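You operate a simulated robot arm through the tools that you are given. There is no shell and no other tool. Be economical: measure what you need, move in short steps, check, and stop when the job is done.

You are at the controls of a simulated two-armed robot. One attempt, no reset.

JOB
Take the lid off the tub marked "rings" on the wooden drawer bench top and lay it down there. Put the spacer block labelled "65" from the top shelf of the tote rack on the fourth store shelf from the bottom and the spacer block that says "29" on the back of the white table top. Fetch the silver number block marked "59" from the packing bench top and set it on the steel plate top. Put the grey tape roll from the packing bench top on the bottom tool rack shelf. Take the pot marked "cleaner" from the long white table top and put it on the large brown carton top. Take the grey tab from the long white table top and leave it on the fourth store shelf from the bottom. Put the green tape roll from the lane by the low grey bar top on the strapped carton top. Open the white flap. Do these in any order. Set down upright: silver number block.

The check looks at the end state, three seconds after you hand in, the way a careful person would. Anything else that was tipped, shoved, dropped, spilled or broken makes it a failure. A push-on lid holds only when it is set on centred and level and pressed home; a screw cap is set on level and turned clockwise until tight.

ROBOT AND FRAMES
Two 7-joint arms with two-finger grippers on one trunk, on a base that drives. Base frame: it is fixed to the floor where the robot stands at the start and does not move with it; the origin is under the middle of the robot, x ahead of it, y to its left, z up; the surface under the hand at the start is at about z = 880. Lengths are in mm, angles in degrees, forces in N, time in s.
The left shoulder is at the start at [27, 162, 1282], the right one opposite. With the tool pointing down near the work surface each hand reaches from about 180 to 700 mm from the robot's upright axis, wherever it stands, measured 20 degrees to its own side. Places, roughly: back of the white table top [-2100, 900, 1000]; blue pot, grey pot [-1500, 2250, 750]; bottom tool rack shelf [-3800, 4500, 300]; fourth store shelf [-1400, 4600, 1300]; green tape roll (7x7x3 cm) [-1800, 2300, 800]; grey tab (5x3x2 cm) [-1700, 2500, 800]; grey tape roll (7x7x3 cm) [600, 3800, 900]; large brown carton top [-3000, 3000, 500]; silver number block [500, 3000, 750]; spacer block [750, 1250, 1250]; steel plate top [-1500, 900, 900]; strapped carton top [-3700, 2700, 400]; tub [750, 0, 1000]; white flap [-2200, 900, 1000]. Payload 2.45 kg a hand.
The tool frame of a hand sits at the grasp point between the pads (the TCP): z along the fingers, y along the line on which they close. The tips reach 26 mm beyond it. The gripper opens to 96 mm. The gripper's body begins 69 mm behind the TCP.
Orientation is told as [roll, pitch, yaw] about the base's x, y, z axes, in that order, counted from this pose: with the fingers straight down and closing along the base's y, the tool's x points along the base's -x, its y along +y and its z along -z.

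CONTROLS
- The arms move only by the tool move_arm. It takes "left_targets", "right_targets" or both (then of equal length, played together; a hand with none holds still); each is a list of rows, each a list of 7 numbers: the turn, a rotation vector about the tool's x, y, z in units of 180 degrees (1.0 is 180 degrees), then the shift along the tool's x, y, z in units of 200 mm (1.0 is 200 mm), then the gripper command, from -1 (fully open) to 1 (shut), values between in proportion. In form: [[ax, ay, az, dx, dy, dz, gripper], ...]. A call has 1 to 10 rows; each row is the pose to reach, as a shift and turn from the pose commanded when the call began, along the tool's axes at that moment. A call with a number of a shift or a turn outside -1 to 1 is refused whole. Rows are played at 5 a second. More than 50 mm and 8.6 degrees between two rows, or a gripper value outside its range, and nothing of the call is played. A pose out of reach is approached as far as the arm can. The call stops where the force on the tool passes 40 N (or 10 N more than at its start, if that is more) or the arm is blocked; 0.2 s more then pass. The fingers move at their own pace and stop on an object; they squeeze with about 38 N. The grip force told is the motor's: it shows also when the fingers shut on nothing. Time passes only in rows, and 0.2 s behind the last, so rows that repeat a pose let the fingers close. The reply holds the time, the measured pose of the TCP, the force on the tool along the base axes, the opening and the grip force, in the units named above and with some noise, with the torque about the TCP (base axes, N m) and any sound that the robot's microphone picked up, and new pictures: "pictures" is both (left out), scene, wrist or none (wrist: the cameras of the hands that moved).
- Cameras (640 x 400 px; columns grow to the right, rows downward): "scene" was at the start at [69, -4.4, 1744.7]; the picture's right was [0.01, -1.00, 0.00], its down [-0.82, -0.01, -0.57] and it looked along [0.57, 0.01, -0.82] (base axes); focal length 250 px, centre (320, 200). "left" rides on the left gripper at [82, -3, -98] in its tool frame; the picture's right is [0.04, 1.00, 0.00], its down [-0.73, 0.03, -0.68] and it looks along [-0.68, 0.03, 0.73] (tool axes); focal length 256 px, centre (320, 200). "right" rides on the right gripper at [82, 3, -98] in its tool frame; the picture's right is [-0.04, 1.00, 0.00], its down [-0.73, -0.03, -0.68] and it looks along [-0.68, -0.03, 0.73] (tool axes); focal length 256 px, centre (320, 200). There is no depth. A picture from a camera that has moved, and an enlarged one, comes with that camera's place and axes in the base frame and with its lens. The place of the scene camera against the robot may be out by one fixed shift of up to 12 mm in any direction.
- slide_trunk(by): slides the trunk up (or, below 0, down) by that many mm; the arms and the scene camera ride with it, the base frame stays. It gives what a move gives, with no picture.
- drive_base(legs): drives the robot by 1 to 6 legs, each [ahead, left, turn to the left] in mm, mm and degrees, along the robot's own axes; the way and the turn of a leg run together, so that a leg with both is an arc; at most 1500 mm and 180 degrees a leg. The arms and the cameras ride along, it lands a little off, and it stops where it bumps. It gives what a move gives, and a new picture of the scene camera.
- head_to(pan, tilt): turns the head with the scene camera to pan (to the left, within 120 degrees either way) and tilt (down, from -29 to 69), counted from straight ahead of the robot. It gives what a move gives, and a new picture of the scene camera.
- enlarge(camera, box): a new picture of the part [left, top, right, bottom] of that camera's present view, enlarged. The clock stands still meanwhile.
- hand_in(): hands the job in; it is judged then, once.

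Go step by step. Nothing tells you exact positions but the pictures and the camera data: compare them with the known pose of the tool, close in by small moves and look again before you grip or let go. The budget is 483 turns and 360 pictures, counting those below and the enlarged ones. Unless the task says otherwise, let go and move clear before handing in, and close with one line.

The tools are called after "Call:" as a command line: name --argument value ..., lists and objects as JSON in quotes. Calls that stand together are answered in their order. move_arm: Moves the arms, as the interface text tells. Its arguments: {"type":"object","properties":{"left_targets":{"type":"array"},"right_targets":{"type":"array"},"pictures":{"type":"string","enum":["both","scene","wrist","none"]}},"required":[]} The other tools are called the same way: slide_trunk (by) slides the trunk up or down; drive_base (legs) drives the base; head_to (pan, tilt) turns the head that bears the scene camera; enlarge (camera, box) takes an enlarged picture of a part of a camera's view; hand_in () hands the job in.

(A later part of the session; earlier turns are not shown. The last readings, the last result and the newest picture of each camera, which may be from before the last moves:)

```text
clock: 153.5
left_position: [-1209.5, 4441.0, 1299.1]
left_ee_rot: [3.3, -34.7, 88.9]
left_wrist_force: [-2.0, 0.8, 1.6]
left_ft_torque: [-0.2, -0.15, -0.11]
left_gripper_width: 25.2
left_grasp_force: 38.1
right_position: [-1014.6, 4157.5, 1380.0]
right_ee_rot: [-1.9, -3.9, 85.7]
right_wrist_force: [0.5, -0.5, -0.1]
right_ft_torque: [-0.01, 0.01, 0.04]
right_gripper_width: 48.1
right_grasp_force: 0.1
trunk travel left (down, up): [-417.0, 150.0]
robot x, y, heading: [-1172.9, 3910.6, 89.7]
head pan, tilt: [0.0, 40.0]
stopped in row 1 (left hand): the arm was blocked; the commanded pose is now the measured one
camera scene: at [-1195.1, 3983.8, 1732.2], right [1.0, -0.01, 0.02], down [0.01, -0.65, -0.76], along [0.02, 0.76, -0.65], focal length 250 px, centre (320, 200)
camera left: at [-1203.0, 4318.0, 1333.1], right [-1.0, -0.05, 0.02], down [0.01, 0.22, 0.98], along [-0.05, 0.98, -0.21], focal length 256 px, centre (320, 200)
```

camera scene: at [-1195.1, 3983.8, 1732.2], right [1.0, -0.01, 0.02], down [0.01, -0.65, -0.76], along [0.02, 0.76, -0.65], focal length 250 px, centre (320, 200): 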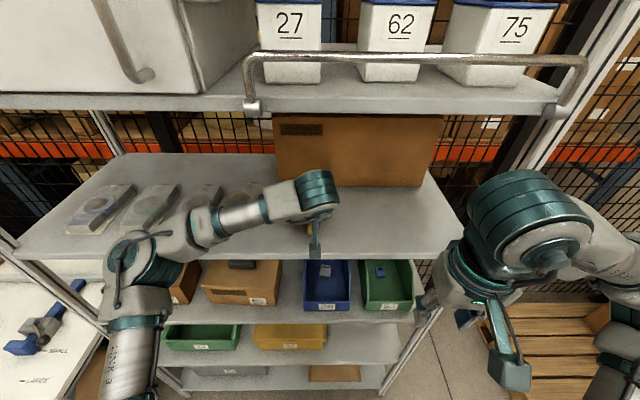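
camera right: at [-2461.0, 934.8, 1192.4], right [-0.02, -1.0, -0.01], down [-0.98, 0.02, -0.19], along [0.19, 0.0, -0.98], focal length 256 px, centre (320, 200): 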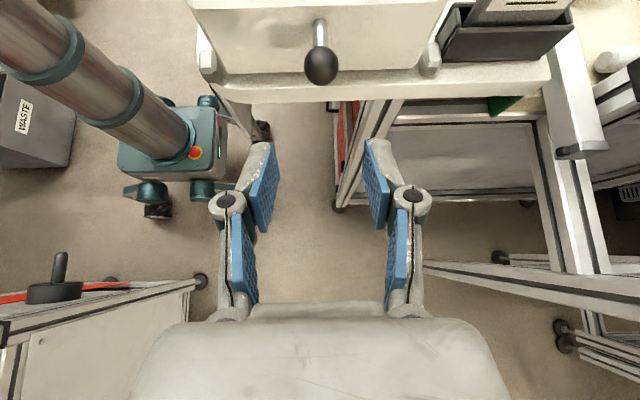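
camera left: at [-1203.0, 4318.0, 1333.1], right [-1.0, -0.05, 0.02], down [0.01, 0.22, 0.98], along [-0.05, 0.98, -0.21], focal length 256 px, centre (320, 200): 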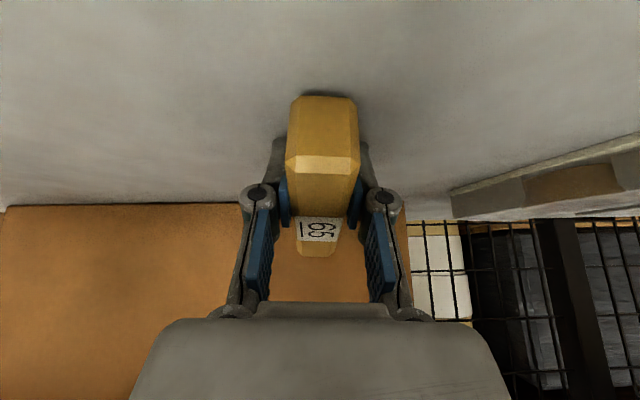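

Call:
slide_trunk --by 0

Call:
slide_trunk --by 0

Call:
slide_trunk --by 0

Call:
slide_trunk --by 0

```text
clock: 154.0
left_position: [-1186.1, 4440.7, 1299.6]
left_ee_rot: [4.4, -34.5, 88.1]
left_wrist_force: [0.9, 0.0, 0.0]
left_ft_torque: [-0.04, 0.03, 0.02]
left_gripper_width: 25.1
left_grasp_force: 38.2
right_position: [-991.1, 4157.9, 1376.8]
right_ee_rot: [-0.9, -3.9, 85.5]
right_wrist_force: [0.2, -0.5, 0.0]
right_ft_torque: [0.01, 0.04, -0.01]
right_gripper_width: 47.9
right_grasp_force: 0.2
trunk travel left (down, up): [-417.0, 150.0]
robot x, y, heading: [-1172.5, 3911.8, 89.5]
head pan, tilt: [0.0, 40.0]
```

```text
clock: 154.5
left_position: [-1199.6, 4439.2, 1299.7]
left_ee_rot: [3.6, -34.8, 88.4]
left_wrist_force: [-1.5, 0.2, 1.3]
left_ft_torque: [-0.1, -0.11, -0.05]
left_gripper_width: 25.2
left_grasp_force: 37.5
right_position: [-1005.1, 4155.9, 1378.8]
right_ee_rot: [-1.4, -4.2, 85.6]
right_wrist_force: [-0.3, 0.3, 0.6]
right_ft_torque: [0.0, -0.02, -0.01]
right_gripper_width: 47.9
right_grasp_force: 0.2
trunk travel left (down, up): [-417.0, 150.0]
robot x, y, heading: [-1175.5, 3911.7, 89.5]
head pan, tilt: [0.0, 40.0]
```

```text
clock: 155.0
left_position: [-1194.0, 4440.4, 1298.9]
left_ee_rot: [4.0, -34.6, 88.4]
left_wrist_force: [0.3, -0.5, -0.2]
left_ft_torque: [-0.03, 0.01, 0.06]
left_gripper_width: 25.0
left_grasp_force: 38.1
right_position: [-998.7, 4157.1, 1378.8]
right_ee_rot: [-1.2, -4.0, 85.7]
right_wrist_force: [0.0, -0.2, -0.1]
right_ft_torque: [0.04, -0.02, 0.01]
right_gripper_width: 47.9
right_grasp_force: 0.1
trunk travel left (down, up): [-417.0, 150.0]
robot x, y, heading: [-1170.6, 3909.2, 89.7]
head pan, tilt: [0.0, 40.0]
```

```text
clock: 155.5
left_position: [-1191.3, 4439.0, 1300.1]
left_ee_rot: [3.9, -34.7, 88.3]
left_wrist_force: [-0.5, -1.0, 0.7]
left_ft_torque: [-0.05, -0.05, -0.03]
left_gripper_width: 25.3
left_grasp_force: 37.9
right_position: [-997.1, 4156.4, 1377.3]
right_ee_rot: [-1.1, -4.0, 85.5]
right_wrist_force: [0.4, -0.2, -0.6]
right_ft_torque: [0.0, 0.01, 0.02]
right_gripper_width: 47.9
right_grasp_force: 0.1
trunk travel left (down, up): [-417.0, 150.0]
robot x, y, heading: [-1172.5, 3911.0, 89.5]
head pan, tilt: [0.0, 40.0]
```

Settled. A small lower, then open and lift straight back.

Call:
move_arm --left_targets '[[0, 0, 0, 0.006, 0, 0.008, 1], [0, 0, 0, 0.008, 0, 0.0125, 0.2], [0, 0, 0, 0.008, 0, 0.0125, -0.5], [0, 0, 0, 0, 0, -0.1, -0.5], [0, 0, 0, 0, 0, -0.25, -0.5], [0, 0, 0, 0, 0, -0.4, -0.5], [0, 0, 0, 0, 0, -0.6, -0.5]]' --pictures "wrist"

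```text
clock: 157.1
left_position: [-1208.8, 4369.4, 1401.0]
left_ee_rot: [3.0, -34.7, 89.0]
left_wrist_force: [-0.8, 0.4, 0.1]
left_ft_torque: [-0.09, -0.02, -0.01]
left_gripper_width: 72.0
left_grasp_force: 0.0
right_position: [-1021.0, 4155.7, 1380.2]
right_ee_rot: [-2.0, -4.1, 85.7]
right_wrist_force: [0.2, -0.6, 0.5]
right_ft_torque: [0.03, -0.03, -0.04]
right_gripper_width: 48.1
right_grasp_force: 0.1
trunk travel left (down, up): [-417.0, 150.0]
robot x, y, heading: [-1175.0, 3910.2, 89.6]
head pan, tilt: [0.0, 40.0]
camera left: at [-1203.0, 4247.1, 1434.7], right [-1.0, -0.05, 0.02], down [0.01, 0.22, 0.98], along [-0.05, 0.98, -0.22], focal length 256 px, centre (320, 200)
```

left: 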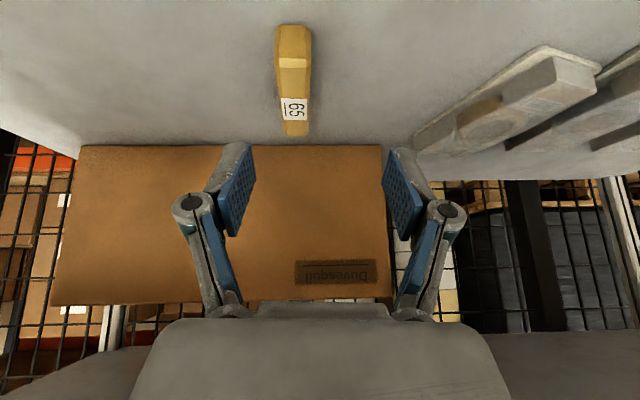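

Block 65 is on the fourth shelf. Next I back away and turn round to the rear side of the long white table.

Call:
drive_base --legs '[[-500, 0, 0], [0, 0, 180]]'

Call:
move_arm --left_targets '[[-0.003, 0.039, 0, 0, 0, 0, -1], [-0.006, 0.077, 0, 0, 0, 0, -1], [-0.01, 0.116, 0, 0, 0, 0, -1], [-0.013, 0.154, 0, 0, 0, 0, -1], [-0.016, 0.193, 0, 0, 0, 0, -1]]' --right_targets '[[0, 0, 0, 0, 0, 0, -1], [0, 0.005, 0, 0, 0, 0, -1], [0, 0.01, 0, 0, 0, 0, -1], [0, 0.015, 0, 0, 0, 0, -1], [0, 0.02, 0, 0, 0, 0, -1]]' --pictures "none"

Call:
slide_trunk --by 33

Call:
head_to --pan -25 --tilt 35

```text
clock: 167.4
left_position: [-1168.6, 2946.3, 1398.9]
left_ee_rot: [4.1, -34.7, -93.0]
left_wrist_force: [-0.7, -0.2, -0.2]
left_ft_torque: [-0.02, -0.04, 0.0]
left_gripper_width: 71.8
left_grasp_force: 0.0
right_position: [-1350.0, 3163.6, 1378.0]
right_ee_rot: [-1.1, -4.0, -95.8]
right_wrist_force: [1.0, 0.2, 0.5]
right_ft_torque: [-0.05, -0.06, 0.03]
right_gripper_width: 48.0
right_grasp_force: 0.0
trunk travel left (down, up): [-417.0, 150.0]
robot x, y, heading: [-1172.4, 3405.4, -91.8]
head pan, tilt: [0.0, 40.0]
camera scene: at [-1211.1, 3319.3, 1731.3], right [-1.0, 0.03, -0.02], down [0.04, 0.65, -0.76], along [-0.01, -0.76, -0.65], focal length 250 px, centre (320, 200)
```

scene: 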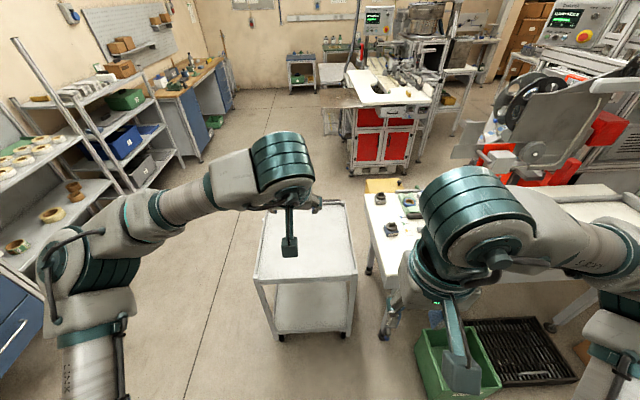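

```text
clock: 168.8
left_position: [-1095.2, 2947.9, 1400.5]
left_ee_rot: [3.6, 0.0, -89.7]
left_wrist_force: [0.8, -0.7, 0.2]
left_ft_torque: [0.04, -0.01, -0.01]
left_gripper_width: 95.7
left_grasp_force: 0.1
right_position: [-1278.6, 3166.4, 1385.2]
right_ee_rot: [-3.8, -1.0, -95.8]
right_wrist_force: [0.2, -0.6, -1.1]
right_ft_torque: [0.01, -0.01, 0.04]
right_gripper_width: 95.9
right_grasp_force: 0.0
trunk travel left (down, up): [-417.0, 150.0]
robot x, y, heading: [-1157.3, 3404.2, -91.9]
head pan, tilt: [0.0, 40.0]
stopped in row 5 (left hand): the arm was blocked; the commanded pose is now the measured one
```

```text
clock: 169.5
left_position: [-1052.5, 2946.2, 1433.2]
left_ee_rot: [2.0, -0.1, -89.5]
left_wrist_force: [0.8, -1.5, 0.7]
left_ft_torque: [0.07, 0.07, 0.04]
left_gripper_width: 96.0
left_grasp_force: 0.1
right_position: [-1235.7, 3166.7, 1421.9]
right_ee_rot: [-5.0, -1.1, -95.6]
right_wrist_force: [-1.2, 0.6, -0.9]
right_ft_torque: [0.0, -0.01, -0.03]
right_gripper_width: 96.1
right_grasp_force: 0.1
trunk travel left (down, up): [-450.0, 117.0]
robot x, y, heading: [-1151.1, 3401.9, -92.0]
head pan, tilt: [0.0, 40.0]
```

```text
clock: 170.4
left_position: [-1058.6, 2947.6, 1435.9]
left_ee_rot: [2.3, -0.3, -89.6]
left_wrist_force: [1.8, -1.4, 2.1]
left_ft_torque: [0.16, 0.19, 0.0]
left_gripper_width: 96.1
left_grasp_force: 0.1
right_position: [-1242.3, 3168.0, 1421.4]
right_ee_rot: [-4.7, -1.3, -95.8]
right_wrist_force: [0.0, 0.9, -1.3]
right_ft_torque: [-0.09, -0.02, 0.04]
right_gripper_width: 95.9
right_grasp_force: 0.0
trunk travel left (down, up): [-450.0, 117.0]
robot x, y, heading: [-1148.0, 3400.3, -91.8]
head pan, tilt: [-25.0, 35.0]
camera scene: at [-1149.5, 3327.6, 1773.7], right [-0.89, 0.45, 0.02], down [0.24, 0.51, -0.82], along [-0.38, -0.73, -0.57], focal length 250 px, centre (320, 200)
```

scene: 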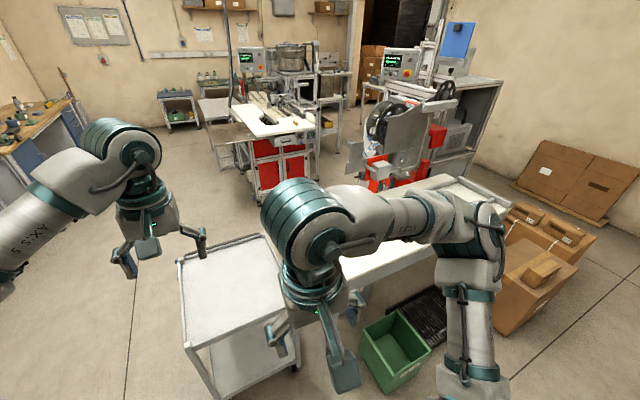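

I'll move to the rear of the long table, keeping clear of the green tote on the floor, and let it settle.

Call:
drive_base --legs '[[395, -300, 1.8]]'

Call:
slide_trunk --by 0

Call:
slide_trunk --by 0

Call:
slide_trunk --by 0

Call:
head_to --pan -15 --tilt 50

```text
clock: 173.3
left_position: [-1381.5, 2573.1, 1437.9]
left_ee_rot: [3.3, -0.5, -88.3]
left_wrist_force: [0.4, -0.5, 2.2]
left_ft_torque: [0.08, 0.02, 0.02]
left_gripper_width: 96.2
left_grasp_force: 0.0
right_position: [-1569.3, 2787.6, 1421.3]
right_ee_rot: [-3.7, -1.4, -94.5]
right_wrist_force: [-0.7, 0.5, 0.0]
right_ft_torque: [-0.1, -0.07, 0.04]
right_gripper_width: 96.0
right_grasp_force: 0.0
trunk travel left (down, up): [-450.0, 117.0]
robot x, y, heading: [-1461.5, 3019.9, -90.3]
head pan, tilt: [-25.0, 35.0]
camera scene: at [-1514.0, 2946.9, 1771.9], right [-0.9, 0.43, -0.01], down [0.26, 0.52, -0.81], along [-0.34, -0.74, -0.58], focal length 250 px, centre (320, 200)
```

scene: 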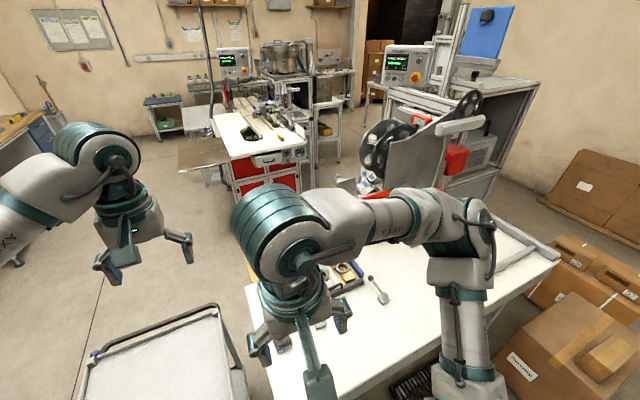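

```text
clock: 173.8
left_position: [-1380.3, 2577.4, 1439.3]
left_ee_rot: [3.1, -0.6, -88.2]
left_wrist_force: [1.4, 0.9, -0.2]
left_ft_torque: [-0.05, 0.04, -0.02]
left_gripper_width: 95.9
left_grasp_force: 0.0
right_position: [-1567.6, 2792.3, 1420.0]
right_ee_rot: [-4.0, -1.5, -94.6]
right_wrist_force: [0.5, -0.9, -0.1]
right_ft_torque: [0.04, 0.02, 0.02]
right_gripper_width: 96.2
right_grasp_force: 0.0
trunk travel left (down, up): [-450.0, 117.0]
robot x, y, heading: [-1463.7, 3018.0, -90.2]
head pan, tilt: [-25.0, 35.0]
```

```text
clock: 174.3
left_position: [-1349.0, 2573.9, 1436.2]
left_ee_rot: [2.3, -0.3, -88.3]
left_wrist_force: [0.0, -0.3, 1.3]
left_ft_torque: [0.06, -0.01, 0.02]
left_gripper_width: 96.0
left_grasp_force: 0.1
right_position: [-1536.0, 2787.8, 1422.1]
right_ee_rot: [-5.0, -1.6, -94.9]
right_wrist_force: [0.6, 0.7, 1.5]
right_ft_torque: [-0.03, -0.01, 0.04]
right_gripper_width: 95.7
right_grasp_force: 0.0
trunk travel left (down, up): [-450.0, 117.0]
robot x, y, heading: [-1460.4, 3020.4, -90.1]
head pan, tilt: [-25.0, 35.0]
```

```text
clock: 174.8
left_position: [-1378.5, 2574.7, 1437.7]
left_ee_rot: [2.9, -0.5, -88.2]
left_wrist_force: [0.9, 0.1, 0.1]
left_ft_torque: [-0.06, 0.04, -0.01]
left_gripper_width: 95.8
left_grasp_force: 0.1
right_position: [-1566.0, 2789.4, 1420.7]
right_ee_rot: [-4.0, -1.5, -94.7]
right_wrist_force: [0.3, -0.1, -0.2]
right_ft_torque: [0.02, 0.02, -0.03]
right_gripper_width: 96.0
right_grasp_force: 0.1
trunk travel left (down, up): [-450.0, 117.0]
robot x, y, heading: [-1463.0, 3022.7, -90.3]
head pan, tilt: [-25.0, 35.0]
```

```text
clock: 175.6
left_position: [-1275.1, 2573.1, 1430.9]
left_ee_rot: [-0.6, -0.3, -87.9]
left_wrist_force: [3.0, -1.6, 1.5]
left_ft_torque: [0.22, 0.3, 0.03]
left_gripper_width: 96.2
left_grasp_force: 0.0
right_position: [-1466.1, 2790.0, 1424.2]
right_ee_rot: [-7.7, -1.8, -94.3]
right_wrist_force: [1.4, 0.8, -0.8]
right_ft_torque: [-0.13, 0.11, 0.03]
right_gripper_width: 96.1
right_grasp_force: 0.0
trunk travel left (down, up): [-450.0, 117.0]
robot x, y, heading: [-1443.9, 3019.7, -90.5]
head pan, tilt: [-15.0, 50.0]
camera scene: at [-1357.5, 2949.6, 1748.8], right [-0.96, 0.26, 0.06], down [0.16, 0.74, -0.65], along [-0.21, -0.62, -0.76], focal length 250 px, centre (320, 200)
```

scene: 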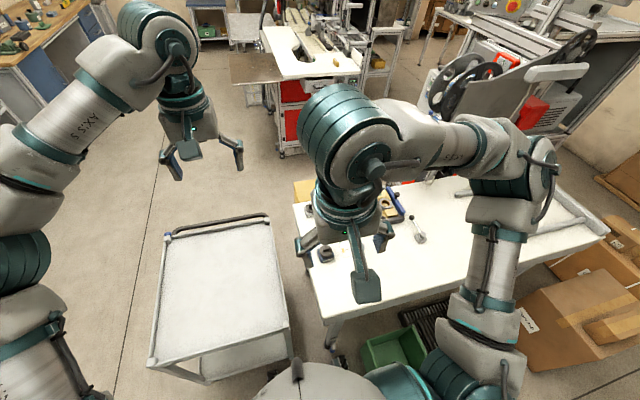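

The robot rocks a lot with high hands; lowering the trunk to steady it.

Call:
slide_trunk --by -200

Call:
slide_trunk --by 0

Call:
slide_trunk --by 0

Call:
slide_trunk --by 0

Call:
slide_trunk --by 0

```text
clock: 177.8
left_position: [-1384.1, 2576.0, 1239.2]
left_ee_rot: [3.4, -0.6, -88.3]
left_wrist_force: [0.1, -0.1, -0.1]
left_ft_torque: [-0.07, -0.02, -0.01]
left_gripper_width: 96.0
left_grasp_force: 0.1
right_position: [-1572.5, 2790.9, 1220.5]
right_ee_rot: [-3.7, -1.5, -94.7]
right_wrist_force: [-0.9, 0.0, 1.3]
right_ft_torque: [0.03, 0.0, 0.0]
right_gripper_width: 95.8
right_grasp_force: 0.0
trunk travel left (down, up): [-250.0, 317.0]
robot x, y, heading: [-1464.2, 3020.2, -90.2]
head pan, tilt: [-15.0, 50.0]
```

```text
clock: 178.3
left_position: [-1322.6, 2576.0, 1237.4]
left_ee_rot: [1.0, -0.6, -88.2]
left_wrist_force: [0.9, -0.6, 1.2]
left_ft_torque: [0.04, 0.09, 0.0]
left_gripper_width: 96.1
left_grasp_force: 0.0
right_position: [-1511.8, 2791.9, 1225.2]
right_ee_rot: [-6.0, -2.0, -94.7]
right_wrist_force: [0.5, 1.4, 0.4]
right_ft_torque: [-0.15, 0.03, 0.07]
right_gripper_width: 95.8
right_grasp_force: 0.0
trunk travel left (down, up): [-250.0, 317.0]
robot x, y, heading: [-1456.6, 3019.3, -90.0]
head pan, tilt: [-15.0, 50.0]
```

```text
clock: 178.8
left_position: [-1419.3, 2578.2, 1245.2]
left_ee_rot: [4.7, -1.0, -88.4]
left_wrist_force: [-1.5, 1.4, 0.3]
left_ft_torque: [-0.15, -0.11, -0.05]
left_gripper_width: 96.3
left_grasp_force: 0.0
right_position: [-1607.0, 2792.5, 1220.7]
right_ee_rot: [-2.4, -1.7, -94.6]
right_wrist_force: [0.3, -0.3, 2.1]
right_ft_torque: [0.02, -0.08, 0.01]
right_gripper_width: 95.9
right_grasp_force: 0.1
trunk travel left (down, up): [-250.0, 317.0]
robot x, y, heading: [-1472.1, 3016.0, -90.1]
head pan, tilt: [-15.0, 50.0]
```

```text
clock: 179.3
left_position: [-1295.7, 2577.9, 1237.9]
left_ee_rot: [-0.2, -0.7, -88.1]
left_wrist_force: [2.3, -1.7, 1.2]
left_ft_torque: [0.09, 0.17, 0.05]
left_gripper_width: 95.6
left_grasp_force: 0.1
right_position: [-1484.6, 2793.6, 1227.6]
right_ee_rot: [-7.0, -2.2, -94.4]
right_wrist_force: [1.0, 1.6, -1.2]
right_ft_torque: [-0.15, 0.04, 0.02]
right_gripper_width: 96.2
right_grasp_force: 0.1
trunk travel left (down, up): [-250.0, 317.0]
robot x, y, heading: [-1446.0, 3015.9, -90.4]
head pan, tilt: [-15.0, 50.0]
```

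```text
clock: 179.8
left_position: [-1436.9, 2578.1, 1245.1]
left_ee_rot: [5.4, -0.9, -88.6]
left_wrist_force: [-3.7, 1.9, -0.4]
left_ft_torque: [-0.15, -0.31, -0.04]
left_gripper_width: 96.2
left_grasp_force: 0.0
right_position: [-1623.6, 2792.2, 1219.9]
right_ee_rot: [-1.6, -1.6, -94.8]
right_wrist_force: [-1.0, -0.3, 2.0]
right_ft_torque: [0.1, -0.1, -0.06]
right_gripper_width: 96.0
right_grasp_force: 0.2
trunk travel left (down, up): [-250.0, 317.0]
robot x, y, heading: [-1470.5, 3016.0, -89.7]
head pan, tilt: [-15.0, 50.0]
```

Call:
move_arm --right_targets '[[0, 0, 0, 0, 0, 0, -1], [0, 0, 0, 0, 0, 0, -1], [0, 0, 0, 0, 0, 0, -1], [0, 0, 0, 0, 0, 0, -1], [0, 0, 0, 0, 0, 0, -1], [0, 0, 0, 0, 0, 0, -1], [0, 0, 0, 0, 0, 0, -1], [0, 0, 0, 0, 0, 0, -1], [0, 0, 0, 0, 0, 0, -1], [0, 0, 0, 0, 0, 0, -1]]' --pictures "none"

Call:
move_arm --right_targets '[[0, 0, 0, 0, 0, 0, -1], [0, 0, 0, 0, 0, 0, -1], [0, 0, 0, 0, 0, 0, -1], [0, 0, 0, 0, 0, 0, -1], [0, 0, 0, 0, 0, 0, -1], [0, 0, 0, 0, 0, 0, -1], [0, 0, 0, 0, 0, 0, -1], [0, 0, 0, 0, 0, 0, -1], [0, 0, 0, 0, 0, 0, -1], [0, 0, 0, 0, 0, 0, -1]]' --pictures "none"

```text
clock: 182.2
left_position: [-1283.4, 2574.5, 1234.0]
left_ee_rot: [-0.7, -0.5, -88.1]
left_wrist_force: [2.4, -1.4, 1.0]
left_ft_torque: [0.14, 0.21, -0.01]
left_gripper_width: 95.9
left_grasp_force: 0.1
right_position: [-1473.4, 2792.4, 1226.1]
right_ee_rot: [-7.6, -2.0, -94.3]
right_wrist_force: [2.1, -0.1, -1.3]
right_ft_torque: [-0.08, 0.11, -0.02]
right_gripper_width: 96.0
right_grasp_force: 0.1
trunk travel left (down, up): [-250.0, 317.0]
robot x, y, heading: [-1446.0, 3021.3, -90.3]
head pan, tilt: [-15.0, 50.0]
stopped in row 10 (right hand): the arm was blocked; the commanded pose is now the measured one
```

```text
clock: 184.6
left_position: [-1330.0, 2580.6, 1240.7]
left_ee_rot: [1.0, -0.9, -88.4]
left_wrist_force: [0.8, 0.5, 0.2]
left_ft_torque: [0.02, 0.01, 0.01]
left_gripper_width: 95.8
left_grasp_force: 0.1
right_position: [-1518.5, 2796.7, 1227.1]
right_ee_rot: [-6.0, -2.2, -94.6]
right_wrist_force: [1.1, 0.6, -0.8]
right_ft_torque: [-0.03, 0.04, -0.01]
right_gripper_width: 95.9
right_grasp_force: 0.1
trunk travel left (down, up): [-250.0, 317.0]
robot x, y, heading: [-1459.8, 3018.0, -89.9]
head pan, tilt: [-15.0, 50.0]
stopped in row 10 (right hand): the arm was blocked; the commanded pose is now the measured one
```

Call:
move_arm --left_targets '[[0, 0, 0, 0, 0, 0, -1], [0, 0, 0, 0, 0, 0, -1], [0, 0, 0, 0, 0, 0, -1], [0, 0, 0, 0, 0, 0, -1]]' --pictures "none"

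Call:
move_arm --left_targets '[[0, 0, 0, 0, 0, 0, -1]]' --pictures "none"

Call:
move_arm --left_targets '[[0, 0, 0, 0, 0, 0, -1]]' --pictures "none"

Call:
move_arm --left_targets '[[0, 0, 0, 0, 0, 0, -1]]' --pictures "none"

```text
clock: 185.8
left_position: [-1296.0, 2583.8, 1239.2]
left_ee_rot: [-0.1, -1.0, -88.0]
left_wrist_force: [1.0, -0.6, -0.7]
left_ft_torque: [0.02, 0.06, 0.0]
left_gripper_width: 96.2
left_grasp_force: 0.1
right_position: [-1487.4, 2798.8, 1228.6]
right_ee_rot: [-7.1, -2.5, -94.3]
right_wrist_force: [0.1, 0.6, 0.2]
right_ft_torque: [-0.07, 0.01, 0.01]
right_gripper_width: 95.9
right_grasp_force: 0.1
trunk travel left (down, up): [-250.0, 317.0]
robot x, y, heading: [-1453.0, 3018.7, -90.3]
head pan, tilt: [-15.0, 50.0]
stopped in row 4 (left hand): the arm was blocked; the commanded pose is now the measured one
```

```text
clock: 186.4
left_position: [-1295.2, 2588.0, 1240.7]
left_ee_rot: [-0.4, -1.2, -88.0]
left_wrist_force: [1.5, -0.2, 0.3]
left_ft_torque: [0.01, 0.15, 0.0]
left_gripper_width: 95.9
left_grasp_force: 0.1
right_position: [-1483.5, 2802.7, 1229.0]
right_ee_rot: [-7.3, -2.7, -94.4]
right_wrist_force: [0.0, 0.9, -1.0]
right_ft_torque: [-0.03, 0.05, 0.04]
right_gripper_width: 96.1
right_grasp_force: 0.1
trunk travel left (down, up): [-250.0, 317.0]
robot x, y, heading: [-1455.4, 3019.6, -90.3]
head pan, tilt: [-15.0, 50.0]
stopped in row 1 (left hand): the arm was blocked; the commanded pose is now the measured one
```

```text
clock: 186.8
left_position: [-1335.7, 2584.9, 1242.4]
left_ee_rot: [1.2, -1.1, -88.4]
left_wrist_force: [-0.8, 0.5, -1.0]
left_ft_torque: [-0.03, -0.08, -0.05]
left_gripper_width: 96.3
left_grasp_force: 0.0
right_position: [-1523.5, 2802.0, 1228.7]
right_ee_rot: [-6.0, -2.5, -94.7]
right_wrist_force: [-0.8, -0.1, 0.5]
right_ft_torque: [0.01, -0.01, 0.0]
right_gripper_width: 95.8
right_grasp_force: 0.1
trunk travel left (down, up): [-250.0, 317.0]
robot x, y, heading: [-1466.4, 3020.7, -90.1]
head pan, tilt: [-15.0, 50.0]
```

```text
clock: 187.2
left_position: [-1312.8, 2587.3, 1242.5]
left_ee_rot: [0.5, -1.3, -88.2]
left_wrist_force: [-0.5, -0.7, 0.2]
left_ft_torque: [0.0, 0.02, 0.0]
left_gripper_width: 96.0
left_grasp_force: 0.0
right_position: [-1502.1, 2801.5, 1229.1]
right_ee_rot: [-6.6, -2.5, -94.6]
right_wrist_force: [0.6, 0.4, -0.8]
right_ft_torque: [0.0, 0.01, -0.03]
right_gripper_width: 96.2
right_grasp_force: 0.1
trunk travel left (down, up): [-250.0, 317.0]
robot x, y, heading: [-1457.3, 3020.2, -90.1]
head pan, tilt: [-15.0, 50.0]
```

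Call:
move_arm --right_targets '[[-0.006, 0.0023, -0.004, -0.15, -0.08, 0.1, -1], [-0.012, 0.0046, -0.008, -0.3, -0.16, 0.2, -1], [-0.018, 0.007, -0.0128, -0.45, -0.25, 0.3, -1], [-0.024, 0.0093, -0.017, -0.6, -0.33, 0.4, -1], [-0.031, 0.0116, -0.021, -0.75, -0.42, 0.5, -1], [-0.0367, 0.0139, -0.0256, -0.9, -0.5, 0.6, -1]]' --pictures "none"

Call:
move_arm --right_targets '[[0, 0, 0, 0, 0, 0, -1]]' --pictures "none"

Call:
move_arm --right_targets '[[0, 0, 0, 0, 0, 0, -1]]' --pictures "both"

```text
clock: 188.8
left_position: [-1374.6, 2592.0, 1248.3]
left_ee_rot: [2.7, -1.5, -88.7]
left_wrist_force: [-1.8, 0.4, -0.5]
left_ft_torque: [-0.09, -0.19, -0.01]
left_gripper_width: 96.2
left_grasp_force: 0.2
right_position: [-1686.2, 2631.7, 1121.6]
right_ee_rot: [2.0, 0.0, -90.6]
right_wrist_force: [-1.1, 0.0, -0.1]
right_ft_torque: [-0.03, -0.1, 0.01]
right_gripper_width: 95.9
right_grasp_force: 0.0
trunk travel left (down, up): [-250.0, 317.0]
robot x, y, heading: [-1464.9, 3017.9, -89.9]
head pan, tilt: [-15.0, 50.0]
stopped in row 6 (right hand): the arm was blocked; the commanded pose is now the measured one
```

```text
clock: 189.4
left_position: [-1344.1, 2596.8, 1246.8]
left_ee_rot: [1.7, -1.7, -88.4]
left_wrist_force: [-1.8, 0.4, 0.2]
left_ft_torque: [-0.06, -0.05, -0.02]
left_gripper_width: 96.0
left_grasp_force: 0.2
right_position: [-1657.6, 2635.3, 1127.4]
right_ee_rot: [1.0, -0.2, -90.2]
right_wrist_force: [-0.9, -0.2, 0.0]
right_ft_torque: [-0.01, -0.07, -0.02]
right_gripper_width: 96.1
right_grasp_force: 0.1
trunk travel left (down, up): [-250.0, 317.0]
robot x, y, heading: [-1458.9, 3015.9, -90.1]
head pan, tilt: [-15.0, 50.0]
stopped in row 1 (right hand): the arm was blocked; the commanded pose is now the measured one
```

```text
clock: 189.8
left_position: [-1330.2, 2594.4, 1247.0]
left_ee_rot: [1.2, -1.5, -88.2]
left_wrist_force: [-0.1, -0.6, -0.8]
left_ft_torque: [0.03, 0.05, 0.03]
left_gripper_width: 95.9
left_grasp_force: 0.1
right_position: [-1646.6, 2633.4, 1128.4]
right_ee_rot: [0.7, -0.2, -90.1]
right_wrist_force: [-0.2, -0.3, 0.5]
right_ft_torque: [-0.01, 0.01, -0.01]
right_gripper_width: 95.8
right_grasp_force: 0.0
trunk travel left (down, up): [-250.0, 317.0]
robot x, y, heading: [-1453.4, 3013.3, -90.2]
head pan, tilt: [-15.0, 50.0]
camera scene: at [-1486.5, 2869.1, 1549.5], right [-0.96, 0.26, -0.01], down [0.21, 0.74, -0.64], along [-0.16, -0.62, -0.77], focal length 250 px, centre (320, 200)
camera right: at [-1643.3, 2716.3, 1226.4], right [1.0, -0.04, 0.01], down [-0.04, -0.73, 0.68], along [-0.02, -0.68, -0.73], focal length 256 px, centre (320, 200)
```

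scene: 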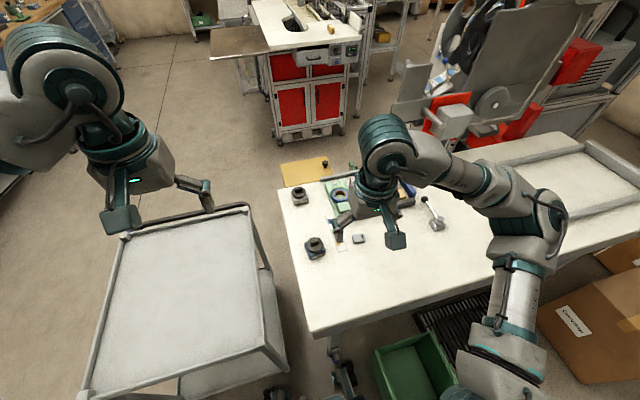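
right: 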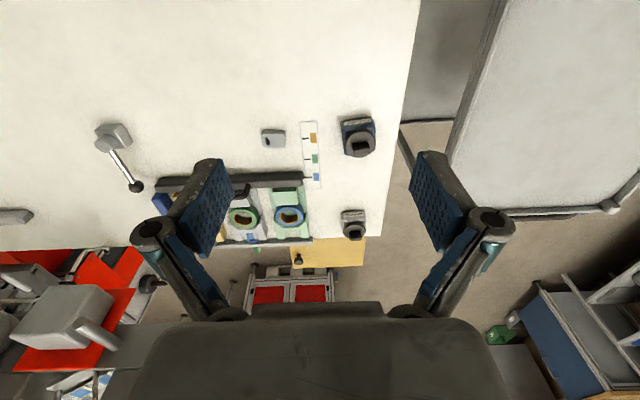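

The grey tab is near [-1735, 2480] and the blue CLEANER pot near [-1580, 2485]. I'll bring the right hand over the tab, tilted forward 30° so that it can later be placed level on the shelf.

Call:
move_arm --right_targets '[[0, -0.033, 0, -0.07, -0.07, 0.16, -1], [0, -0.067, 0, -0.13, -0.14, 0.32, -1], [0, -0.1, 0, -0.2, -0.21, 0.48, -1], [0, -0.133, 0, -0.26, -0.28, 0.64, -1], [0, -0.167, 0, -0.33, -0.37, 0.8, -1]]' --pictures "none"

Call:
move_arm --right_targets '[[0, 0, 0, 0, 0, 0, -1]]' --pictures "none"

Call:
move_arm --right_targets '[[0, 0, 0, 0, 0, 0, -1]]' --pictures "wrist"

```text
clock: 191.0
left_position: [-1313.7, 2595.2, 1245.3]
left_ee_rot: [0.4, -1.6, -88.2]
left_wrist_force: [0.8, -0.8, 0.9]
left_ft_torque: [0.04, 0.07, -0.02]
left_gripper_width: 96.0
left_grasp_force: 0.0
right_position: [-1702.3, 2569.9, 971.9]
right_ee_rot: [-0.1, -30.5, -89.9]
right_wrist_force: [1.0, -0.5, -0.5]
right_ft_torque: [0.02, 0.05, -0.01]
right_gripper_width: 95.9
right_grasp_force: 0.1
trunk travel left (down, up): [-250.0, 317.0]
robot x, y, heading: [-1453.7, 3019.0, -90.0]
head pan, tilt: [-15.0, 50.0]
```

```text
clock: 191.4
left_position: [-1360.6, 2596.0, 1248.5]
left_ee_rot: [2.4, -1.5, -88.4]
left_wrist_force: [-1.3, 0.8, -0.8]
left_ft_torque: [-0.08, -0.11, -0.01]
left_gripper_width: 95.9
left_grasp_force: 0.1
right_position: [-1740.6, 2569.8, 962.3]
right_ee_rot: [2.0, -30.3, -91.4]
right_wrist_force: [-1.7, 0.9, -1.0]
right_ft_torque: [0.0, -0.11, 0.03]
right_gripper_width: 96.0
right_grasp_force: 0.1
trunk travel left (down, up): [-250.0, 317.0]
robot x, y, heading: [-1462.2, 3019.9, -90.1]
head pan, tilt: [-15.0, 50.0]
```

```text
clock: 191.8
left_position: [-1304.0, 2595.0, 1245.4]
left_ee_rot: [0.3, -1.5, -88.1]
left_wrist_force: [1.1, -0.3, 0.8]
left_ft_torque: [0.07, 0.14, 0.01]
left_gripper_width: 96.1
left_grasp_force: 0.1
right_position: [-1696.6, 2569.6, 972.6]
right_ee_rot: [-0.3, -30.4, -89.9]
right_wrist_force: [1.8, -0.9, 0.2]
right_ft_torque: [0.04, 0.16, -0.12]
right_gripper_width: 95.9
right_grasp_force: 0.1
trunk travel left (down, up): [-250.0, 317.0]
robot x, y, heading: [-1451.7, 3015.7, -89.9]
head pan, tilt: [-15.0, 50.0]
camera right: at [-1692.1, 2690.1, 1016.4], right [1.0, -0.03, 0.02], down [-0.02, -0.29, 0.96], along [-0.03, -0.96, -0.29], focal length 256 px, centre (320, 200)
```

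right: 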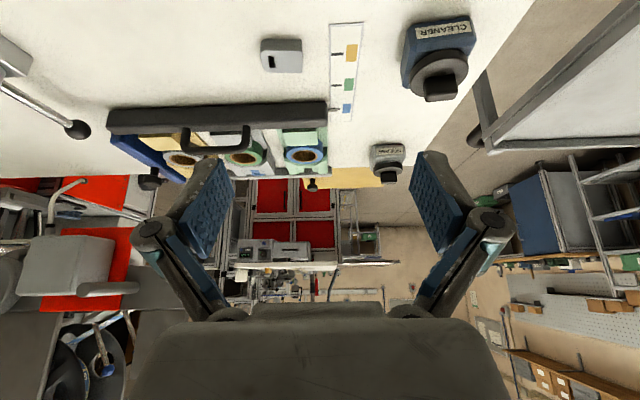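

The sway seems tied to hands held high above the shoulders; I'll lower the left hand to a more natural height and see.

Call:
move_arm --left_targets '[[0, 0, 0, 0.05, 0, 0.2, -1], [0, 0, 0, 0.1, 0, 0.4, -1], [0, 0, 0, 0.15, 0, 0.6, -1], [0, 0, 0, 0.2, 0, 0.8, -1], [0, 0, 0, 0.25, 0, 0.95, -1]]' --pictures "none"

Call:
move_arm --right_targets '[[0, 0, 0, 0, 0, 0, -1]]' --pictures "none"

Call:
move_arm --right_targets '[[0, 0, 0, 0, 0, 0, -1]]' --pictures "none"

Call:
move_arm --right_targets '[[0, 0, 0, 0, 0, 0, -1]]' --pictures "none"

```text
clock: 193.2
left_position: [-1342.8, 2643.0, 1058.9]
left_ee_rot: [1.6, -1.8, -88.4]
left_wrist_force: [0.2, 0.3, -0.9]
left_ft_torque: [-0.02, 0.01, 0.0]
left_gripper_width: 95.8
left_grasp_force: 0.0
right_position: [-1733.7, 2573.6, 966.2]
right_ee_rot: [1.2, -30.5, -91.0]
right_wrist_force: [-0.4, 0.3, -0.7]
right_ft_torque: [-0.01, -0.02, -0.03]
right_gripper_width: 96.0
right_grasp_force: 0.0
trunk travel left (down, up): [-250.0, 317.0]
robot x, y, heading: [-1463.3, 3018.4, -90.3]
head pan, tilt: [-15.0, 50.0]
stopped in row 5 (left hand): the arm was blocked; the commanded pose is now the measured one
```

```text
clock: 193.6
left_position: [-1330.5, 2641.4, 1056.9]
left_ee_rot: [1.1, -1.7, -88.4]
left_wrist_force: [0.3, -0.1, -0.1]
left_ft_torque: [0.03, 0.02, 0.0]
left_gripper_width: 96.2
left_grasp_force: 0.1
right_position: [-1722.1, 2573.4, 970.5]
right_ee_rot: [0.5, -30.5, -90.6]
right_wrist_force: [1.1, -0.6, -0.4]
right_ft_torque: [0.02, 0.03, 0.02]
right_gripper_width: 96.2
right_grasp_force: 0.0
trunk travel left (down, up): [-250.0, 317.0]
robot x, y, heading: [-1463.4, 3016.1, -90.2]
head pan, tilt: [-15.0, 50.0]
```

```text
clock: 194.0
left_position: [-1349.4, 2643.2, 1058.5]
left_ee_rot: [1.9, -1.8, -88.4]
left_wrist_force: [-0.2, 0.0, 0.1]
left_ft_torque: [0.01, -0.02, -0.01]
left_gripper_width: 95.8
left_grasp_force: 0.1
right_position: [-1738.9, 2572.8, 966.4]
right_ee_rot: [1.5, -30.4, -91.2]
right_wrist_force: [-0.4, -1.0, -0.5]
right_ft_torque: [0.0, -0.04, 0.0]
right_gripper_width: 95.9
right_grasp_force: 0.1
trunk travel left (down, up): [-250.0, 317.0]
robot x, y, heading: [-1463.8, 3017.7, -90.3]
head pan, tilt: [-15.0, 50.0]
```

```text
clock: 194.4
left_position: [-1325.6, 2643.1, 1056.9]
left_ee_rot: [0.8, -1.7, -88.2]
left_wrist_force: [0.7, -1.6, 0.2]
left_ft_torque: [0.02, 0.06, 0.03]
left_gripper_width: 96.3
left_grasp_force: 0.1
right_position: [-1716.8, 2573.2, 971.3]
right_ee_rot: [0.5, -30.6, -90.4]
right_wrist_force: [1.5, -0.6, -0.3]
right_ft_torque: [0.02, 0.07, -0.07]
right_gripper_width: 96.1
right_grasp_force: 0.1
trunk travel left (down, up): [-250.0, 317.0]
robot x, y, heading: [-1457.5, 3022.1, -89.6]
head pan, tilt: [-15.0, 50.0]
```

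Call:
move_arm --right_targets '[[0, 0, 0, 0, 0, 0, -1], [0, 0, 0, 0, 0, 0, -1], [0, 0, 0, 0, 0, 0, -1], [0, 0, 0, 0, 0, 0, -1], [0, 0, 0, 0, 0, 0, -1], [0, 0, 0, 0, 0, 0, -1], [0, 0, 0, 0, 0, 0, -1], [0, 0, 0, 0, 0, 0, -1]]' --pictures "none"

Call:
move_arm --right_targets '[[0, 0, 0, 0, 0, 0, -1]]' --pictures "none"

Call:
move_arm --right_targets '[[0, 0, 0, 0, 0, 0, -1]]' --pictures "none"

```text
clock: 196.2
left_position: [-1334.6, 2642.0, 1056.4]
left_ee_rot: [1.2, -1.8, -88.4]
left_wrist_force: [-0.4, 0.3, 0.0]
left_ft_torque: [0.03, 0.05, 0.02]
left_gripper_width: 96.3
left_grasp_force: 0.1
right_position: [-1724.2, 2572.6, 967.8]
right_ee_rot: [0.7, -30.4, -90.8]
right_wrist_force: [-0.9, -1.0, 0.3]
right_ft_torque: [0.01, 0.03, -0.01]
right_gripper_width: 96.1
right_grasp_force: 0.0
trunk travel left (down, up): [-250.0, 317.0]
robot x, y, heading: [-1465.2, 3016.2, -90.4]
head pan, tilt: [-15.0, 50.0]
```

```text
clock: 196.6
left_position: [-1343.8, 2642.8, 1057.0]
left_ee_rot: [1.7, -1.7, -88.5]
left_wrist_force: [0.4, 0.7, -0.6]
left_ft_torque: [0.0, -0.01, 0.02]
left_gripper_width: 96.1
left_grasp_force: 0.1
right_position: [-1733.8, 2572.8, 965.7]
right_ee_rot: [1.2, -30.4, -91.2]
right_wrist_force: [0.2, 0.7, -0.7]
right_ft_torque: [0.0, 0.0, -0.01]
right_gripper_width: 96.1
right_grasp_force: 0.1
trunk travel left (down, up): [-250.0, 317.0]
robot x, y, heading: [-1464.7, 3017.4, -90.3]
head pan, tilt: [-15.0, 50.0]
```

```text
clock: 197.0
left_position: [-1331.6, 2643.7, 1058.0]
left_ee_rot: [1.0, -1.7, -88.3]
left_wrist_force: [1.0, -0.7, 0.7]
left_ft_torque: [0.02, 0.04, 0.02]
left_gripper_width: 96.3
left_grasp_force: 0.1
right_position: [-1722.9, 2572.1, 970.6]
right_ee_rot: [0.6, -30.5, -90.6]
right_wrist_force: [1.4, -0.6, 0.3]
right_ft_torque: [0.06, 0.08, -0.05]
right_gripper_width: 95.8
right_grasp_force: 0.1
trunk travel left (down, up): [-250.0, 317.0]
robot x, y, heading: [-1463.8, 3020.4, -90.3]
head pan, tilt: [-15.0, 50.0]
```

Settled to ±6 mm. Tab triangulates to [-1737, 2477, ~794]. Moving in along the finger direction.

Call:
move_arm --right_targets '[[0, 0, 0, 0.01, -0.02, 0.15, -1], [0, 0, 0, 0.02, -0.03, 0.3, -1], [0, 0, 0, 0.03, -0.045, 0.45, -1], [0, 0, 0, 0.035, -0.045, 0.6, -1], [0, 0, 0, 0.035, -0.045, 0.6, -1], [0, 0, 0, 0.035, -0.045, 0.6, -1], [0, 0, 0, 0.035, -0.045, 0.6, -1]]' --pictures "wrist"

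```text
clock: 198.6
left_position: [-1335.2, 2642.9, 1057.7]
left_ee_rot: [1.1, -1.7, -88.4]
left_wrist_force: [0.2, -0.4, 0.0]
left_ft_torque: [0.01, -0.01, -0.02]
left_gripper_width: 95.9
left_grasp_force: 0.1
right_position: [-1733.7, 2518.9, 860.9]
right_ee_rot: [0.8, -30.4, -90.7]
right_wrist_force: [0.0, 0.8, 0.3]
right_ft_torque: [-0.01, 0.04, 0.02]
right_gripper_width: 95.9
right_grasp_force: 0.0
trunk travel left (down, up): [-250.0, 317.0]
robot x, y, heading: [-1463.2, 3014.6, -90.3]
head pan, tilt: [-15.0, 50.0]
camera right: at [-1729.3, 2639.2, 905.4], right [1.0, -0.04, 0.03], down [-0.04, -0.29, 0.96], along [-0.03, -0.96, -0.29], focal length 256 px, centre (320, 200)
```

right: 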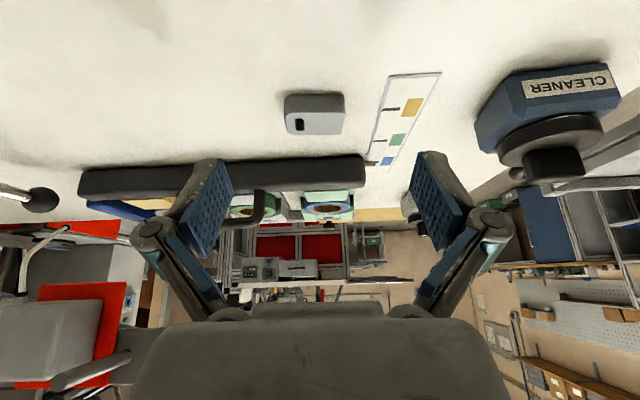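

Call:
move_arm --right_targets '[[0, 0, 0, -0.003, -0.01, 0.07, -1], [0, 0, 0, -0.006, -0.01, 0.14, -1], [0, 0, 0, -0.01, -0.01, 0.21, -1], [0, 0, 0, -0.011, -0.01, 0.262, -1], [0, 0, 0, -0.011, -0.01, 0.262, -0.3], [0, 0, 0, -0.011, -0.01, 0.262, 0.5], [0, 0, 0, -0.011, -0.01, 0.262, 1], [0, 0, 0, -0.011, -0.01, 0.262, 1]]' --pictures "wrist"

```text
clock: 200.4
left_position: [-1338.1, 2641.9, 1058.6]
left_ee_rot: [1.5, -1.9, -88.4]
left_wrist_force: [-0.3, 0.1, 0.4]
left_ft_torque: [-0.01, -0.02, -0.03]
left_gripper_width: 95.8
left_grasp_force: 0.2
right_position: [-1739.9, 2489.0, 817.0]
right_ee_rot: [0.9, -30.4, -90.8]
right_wrist_force: [-0.1, 0.0, 0.6]
right_ft_torque: [-0.01, 0.0, 0.0]
right_gripper_width: 42.3
right_grasp_force: 38.1
trunk travel left (down, up): [-250.0, 317.0]
robot x, y, heading: [-1461.9, 3014.5, -90.2]
head pan, tilt: [-15.0, 50.0]
camera right: at [-1734.3, 2609.8, 860.6], right [1.0, -0.04, 0.04], down [-0.05, -0.29, 0.96], along [-0.03, -0.96, -0.29], focal length 256 px, centre (320, 200)
```

right: 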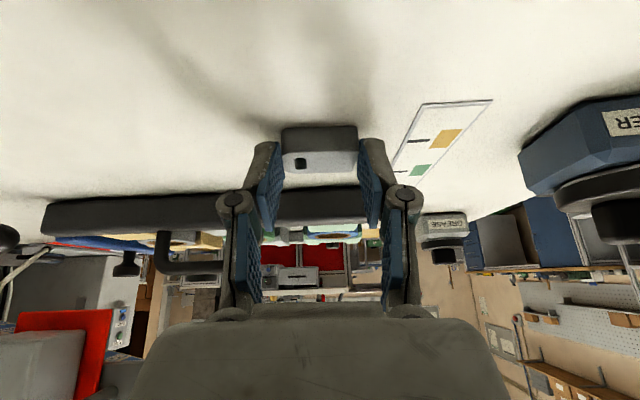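

Tab gripped. Lifting it clear; then the left hand goes for the cleaner pot.

Call:
move_arm --right_targets '[[0, 0, 0, -0.03, 0, -0.06, 1], [0, 0, 0, -0.12, -0.02, -0.2, 1], [0, 0, 0, -0.21, -0.04, -0.35, 1], [0, 0, 0, -0.3, -0.06, -0.5, 1], [0, 0, 0, -0.38, -0.08, -0.647, 1]]' --left_targets '[[0, 0, 0, 0, -0.1, 0, -1], [0, 0, 0, -0.08, -0.2, 0.03, -1], [0, 0, 0, -0.16, -0.35, 0.05, -1], [0, 0, 0, -0.25, -0.5, 0.07, -1], [0, 0, 0, -0.35, -0.65, 0.08, -1]]' --pictures "none"

Call:
move_arm --left_targets '[[0, 0, 0, 0, 0, 0, -1], [0, 0, 0, 0, 0, 0, -1], [0, 0, 0, 0, 0, 0, -1], [0, 0, 0, 0, 0, 0, -1], [0, 0, 0, 0, 0, 0, -1], [0, 0, 0, 0, 0, 0, -1]]' --pictures "both"

```text
clock: 201.6
left_position: [-1470.6, 2570.7, 1042.6]
left_ee_rot: [1.7, -1.8, -88.4]
left_wrist_force: [0.1, -0.7, -0.2]
left_ft_torque: [-0.02, -0.02, -0.01]
left_gripper_width: 95.9
left_grasp_force: 0.0
right_position: [-1758.2, 2488.1, 965.8]
right_ee_rot: [1.2, -30.4, -90.8]
right_wrist_force: [0.5, 0.1, 0.4]
right_ft_torque: [-0.01, 0.0, 0.06]
right_gripper_width: 42.4
right_grasp_force: 37.9
trunk travel left (down, up): [-250.0, 317.0]
robot x, y, heading: [-1465.2, 3017.3, -90.2]
head pan, tilt: [-15.0, 50.0]
```

```text
clock: 203.0
left_position: [-1467.3, 2571.8, 1043.3]
left_ee_rot: [1.3, -1.8, -88.4]
left_wrist_force: [-0.5, -0.2, 0.6]
left_ft_torque: [0.01, 0.01, 0.0]
left_gripper_width: 96.0
left_grasp_force: 0.2
right_position: [-1757.5, 2488.5, 966.8]
right_ee_rot: [0.9, -30.4, -90.9]
right_wrist_force: [-0.3, -0.3, 0.3]
right_ft_torque: [0.01, -0.05, 0.0]
right_gripper_width: 42.2
right_grasp_force: 38.2
trunk travel left (down, up): [-250.0, 317.0]
robot x, y, heading: [-1460.0, 3014.5, -90.3]
head pan, tilt: [-15.0, 50.0]
camera scene: at [-1481.1, 2869.9, 1550.0], right [-0.97, 0.26, 0.0], down [0.2, 0.74, -0.64], along [-0.17, -0.62, -0.77], focal length 250 px, centre (320, 200)
camera left: at [-1476.0, 2656.0, 1138.3], right [1.0, 0.07, 0.02], down [0.03, -0.71, 0.7], along [0.06, -0.7, -0.71], focal length 256 px, centre (320, 200)
```

scene: 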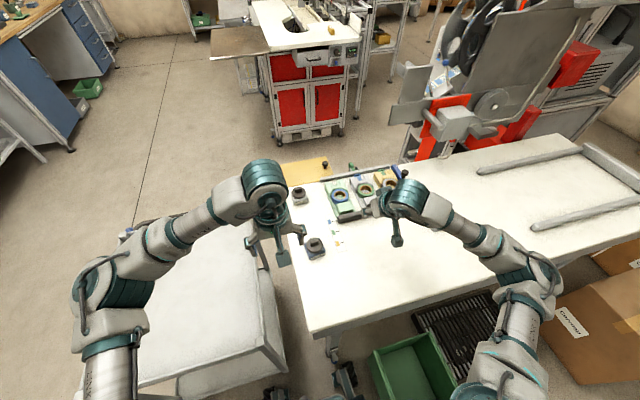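
left: 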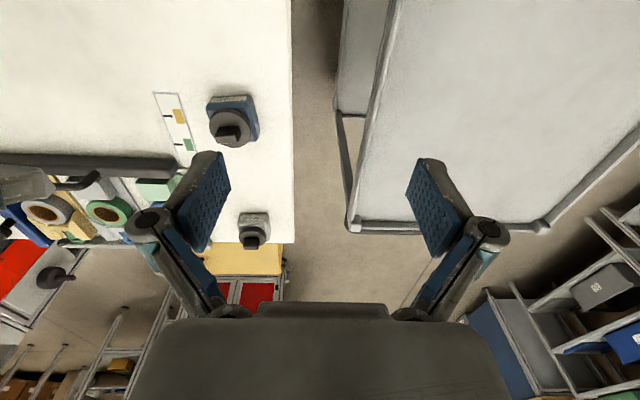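

Call:
move_arm --left_targets '[[0, 0, 0, -0.09, -0.11, 0.14, -1], [0, 0, 0, -0.17, -0.22, 0.28, -1], [0, 0, 0, -0.26, -0.33, 0.43, -1], [0, 0, 0, -0.34, -0.44, 0.57, -1], [0, 0, 0, -0.43, -0.55, 0.7, -1], [0, 0, 0, -0.43, -0.55, 0.7, -1], [0, 0, 0, -0.43, -0.55, 0.7, -1], [0, 0, 0, -0.43, -0.55, 0.7, -1], [0, 0, 0, -0.43, -0.55, 0.7, -1]]' --pictures "wrist"

```text
clock: 205.0
left_position: [-1570.8, 2474.3, 900.2]
left_ee_rot: [1.4, -1.8, -88.4]
left_wrist_force: [1.2, -0.8, 0.1]
left_ft_torque: [0.0, -0.01, 0.0]
left_gripper_width: 96.0
left_grasp_force: 0.0
right_position: [-1755.8, 2488.5, 966.1]
right_ee_rot: [1.1, -30.4, -90.9]
right_wrist_force: [0.3, -0.3, 0.6]
right_ft_torque: [-0.01, 0.0, 0.0]
right_gripper_width: 42.4
right_grasp_force: 37.7
trunk travel left (down, up): [-250.0, 317.0]
robot x, y, heading: [-1462.1, 3016.7, -90.2]
head pan, tilt: [-15.0, 50.0]
camera left: at [-1579.6, 2558.8, 996.1], right [1.0, 0.07, 0.02], down [0.03, -0.71, 0.7], along [0.06, -0.7, -0.71], focal length 256 px, centre (320, 200)
```

left: 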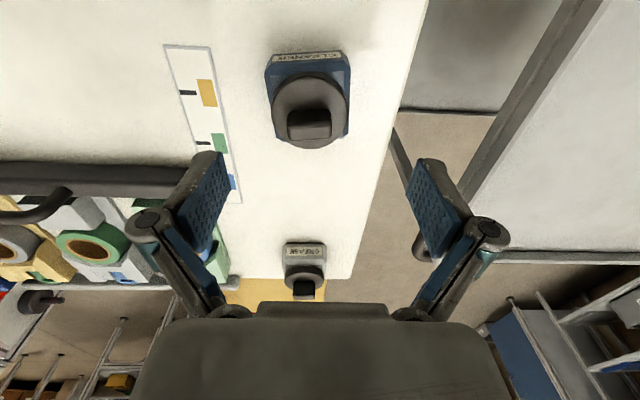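

Call:
move_arm --left_targets '[[0, 0, 0, 0.02, -0.02, 0.1, -1], [0, 0, 0, 0.04, -0.038, 0.2, -1], [0, 0, 0, 0.04, -0.038, 0.3, -1], [0, 0, 0, 0.04, -0.038, 0.37, -1], [0, 0, 0, 0.04, -0.038, 0.37, -1]]' --pictures "wrist"

```text
clock: 206.2
left_position: [-1575.8, 2482.2, 825.9]
left_ee_rot: [1.5, -1.8, -88.4]
left_wrist_force: [-0.2, 0.6, 0.6]
left_ft_torque: [0.0, -0.01, 0.0]
left_gripper_width: 96.2
left_grasp_force: 0.0
right_position: [-1757.0, 2490.0, 967.2]
right_ee_rot: [1.0, -30.5, -90.8]
right_wrist_force: [0.0, -0.1, -0.4]
right_ft_torque: [0.0, 0.02, -0.03]
right_gripper_width: 42.4
right_grasp_force: 38.0
trunk travel left (down, up): [-250.0, 317.0]
robot x, y, heading: [-1469.4, 3015.8, -90.1]
head pan, tilt: [-15.0, 50.0]
camera left: at [-1583.7, 2566.6, 921.6], right [1.0, 0.07, 0.02], down [0.03, -0.71, 0.7], along [0.06, -0.7, -0.71], focal length 256 px, centre (320, 200)
```

left: 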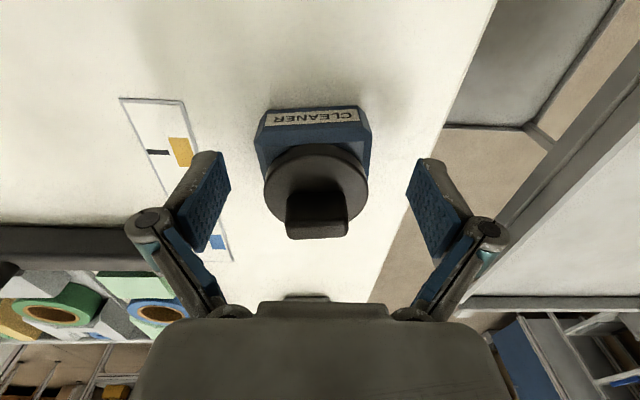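

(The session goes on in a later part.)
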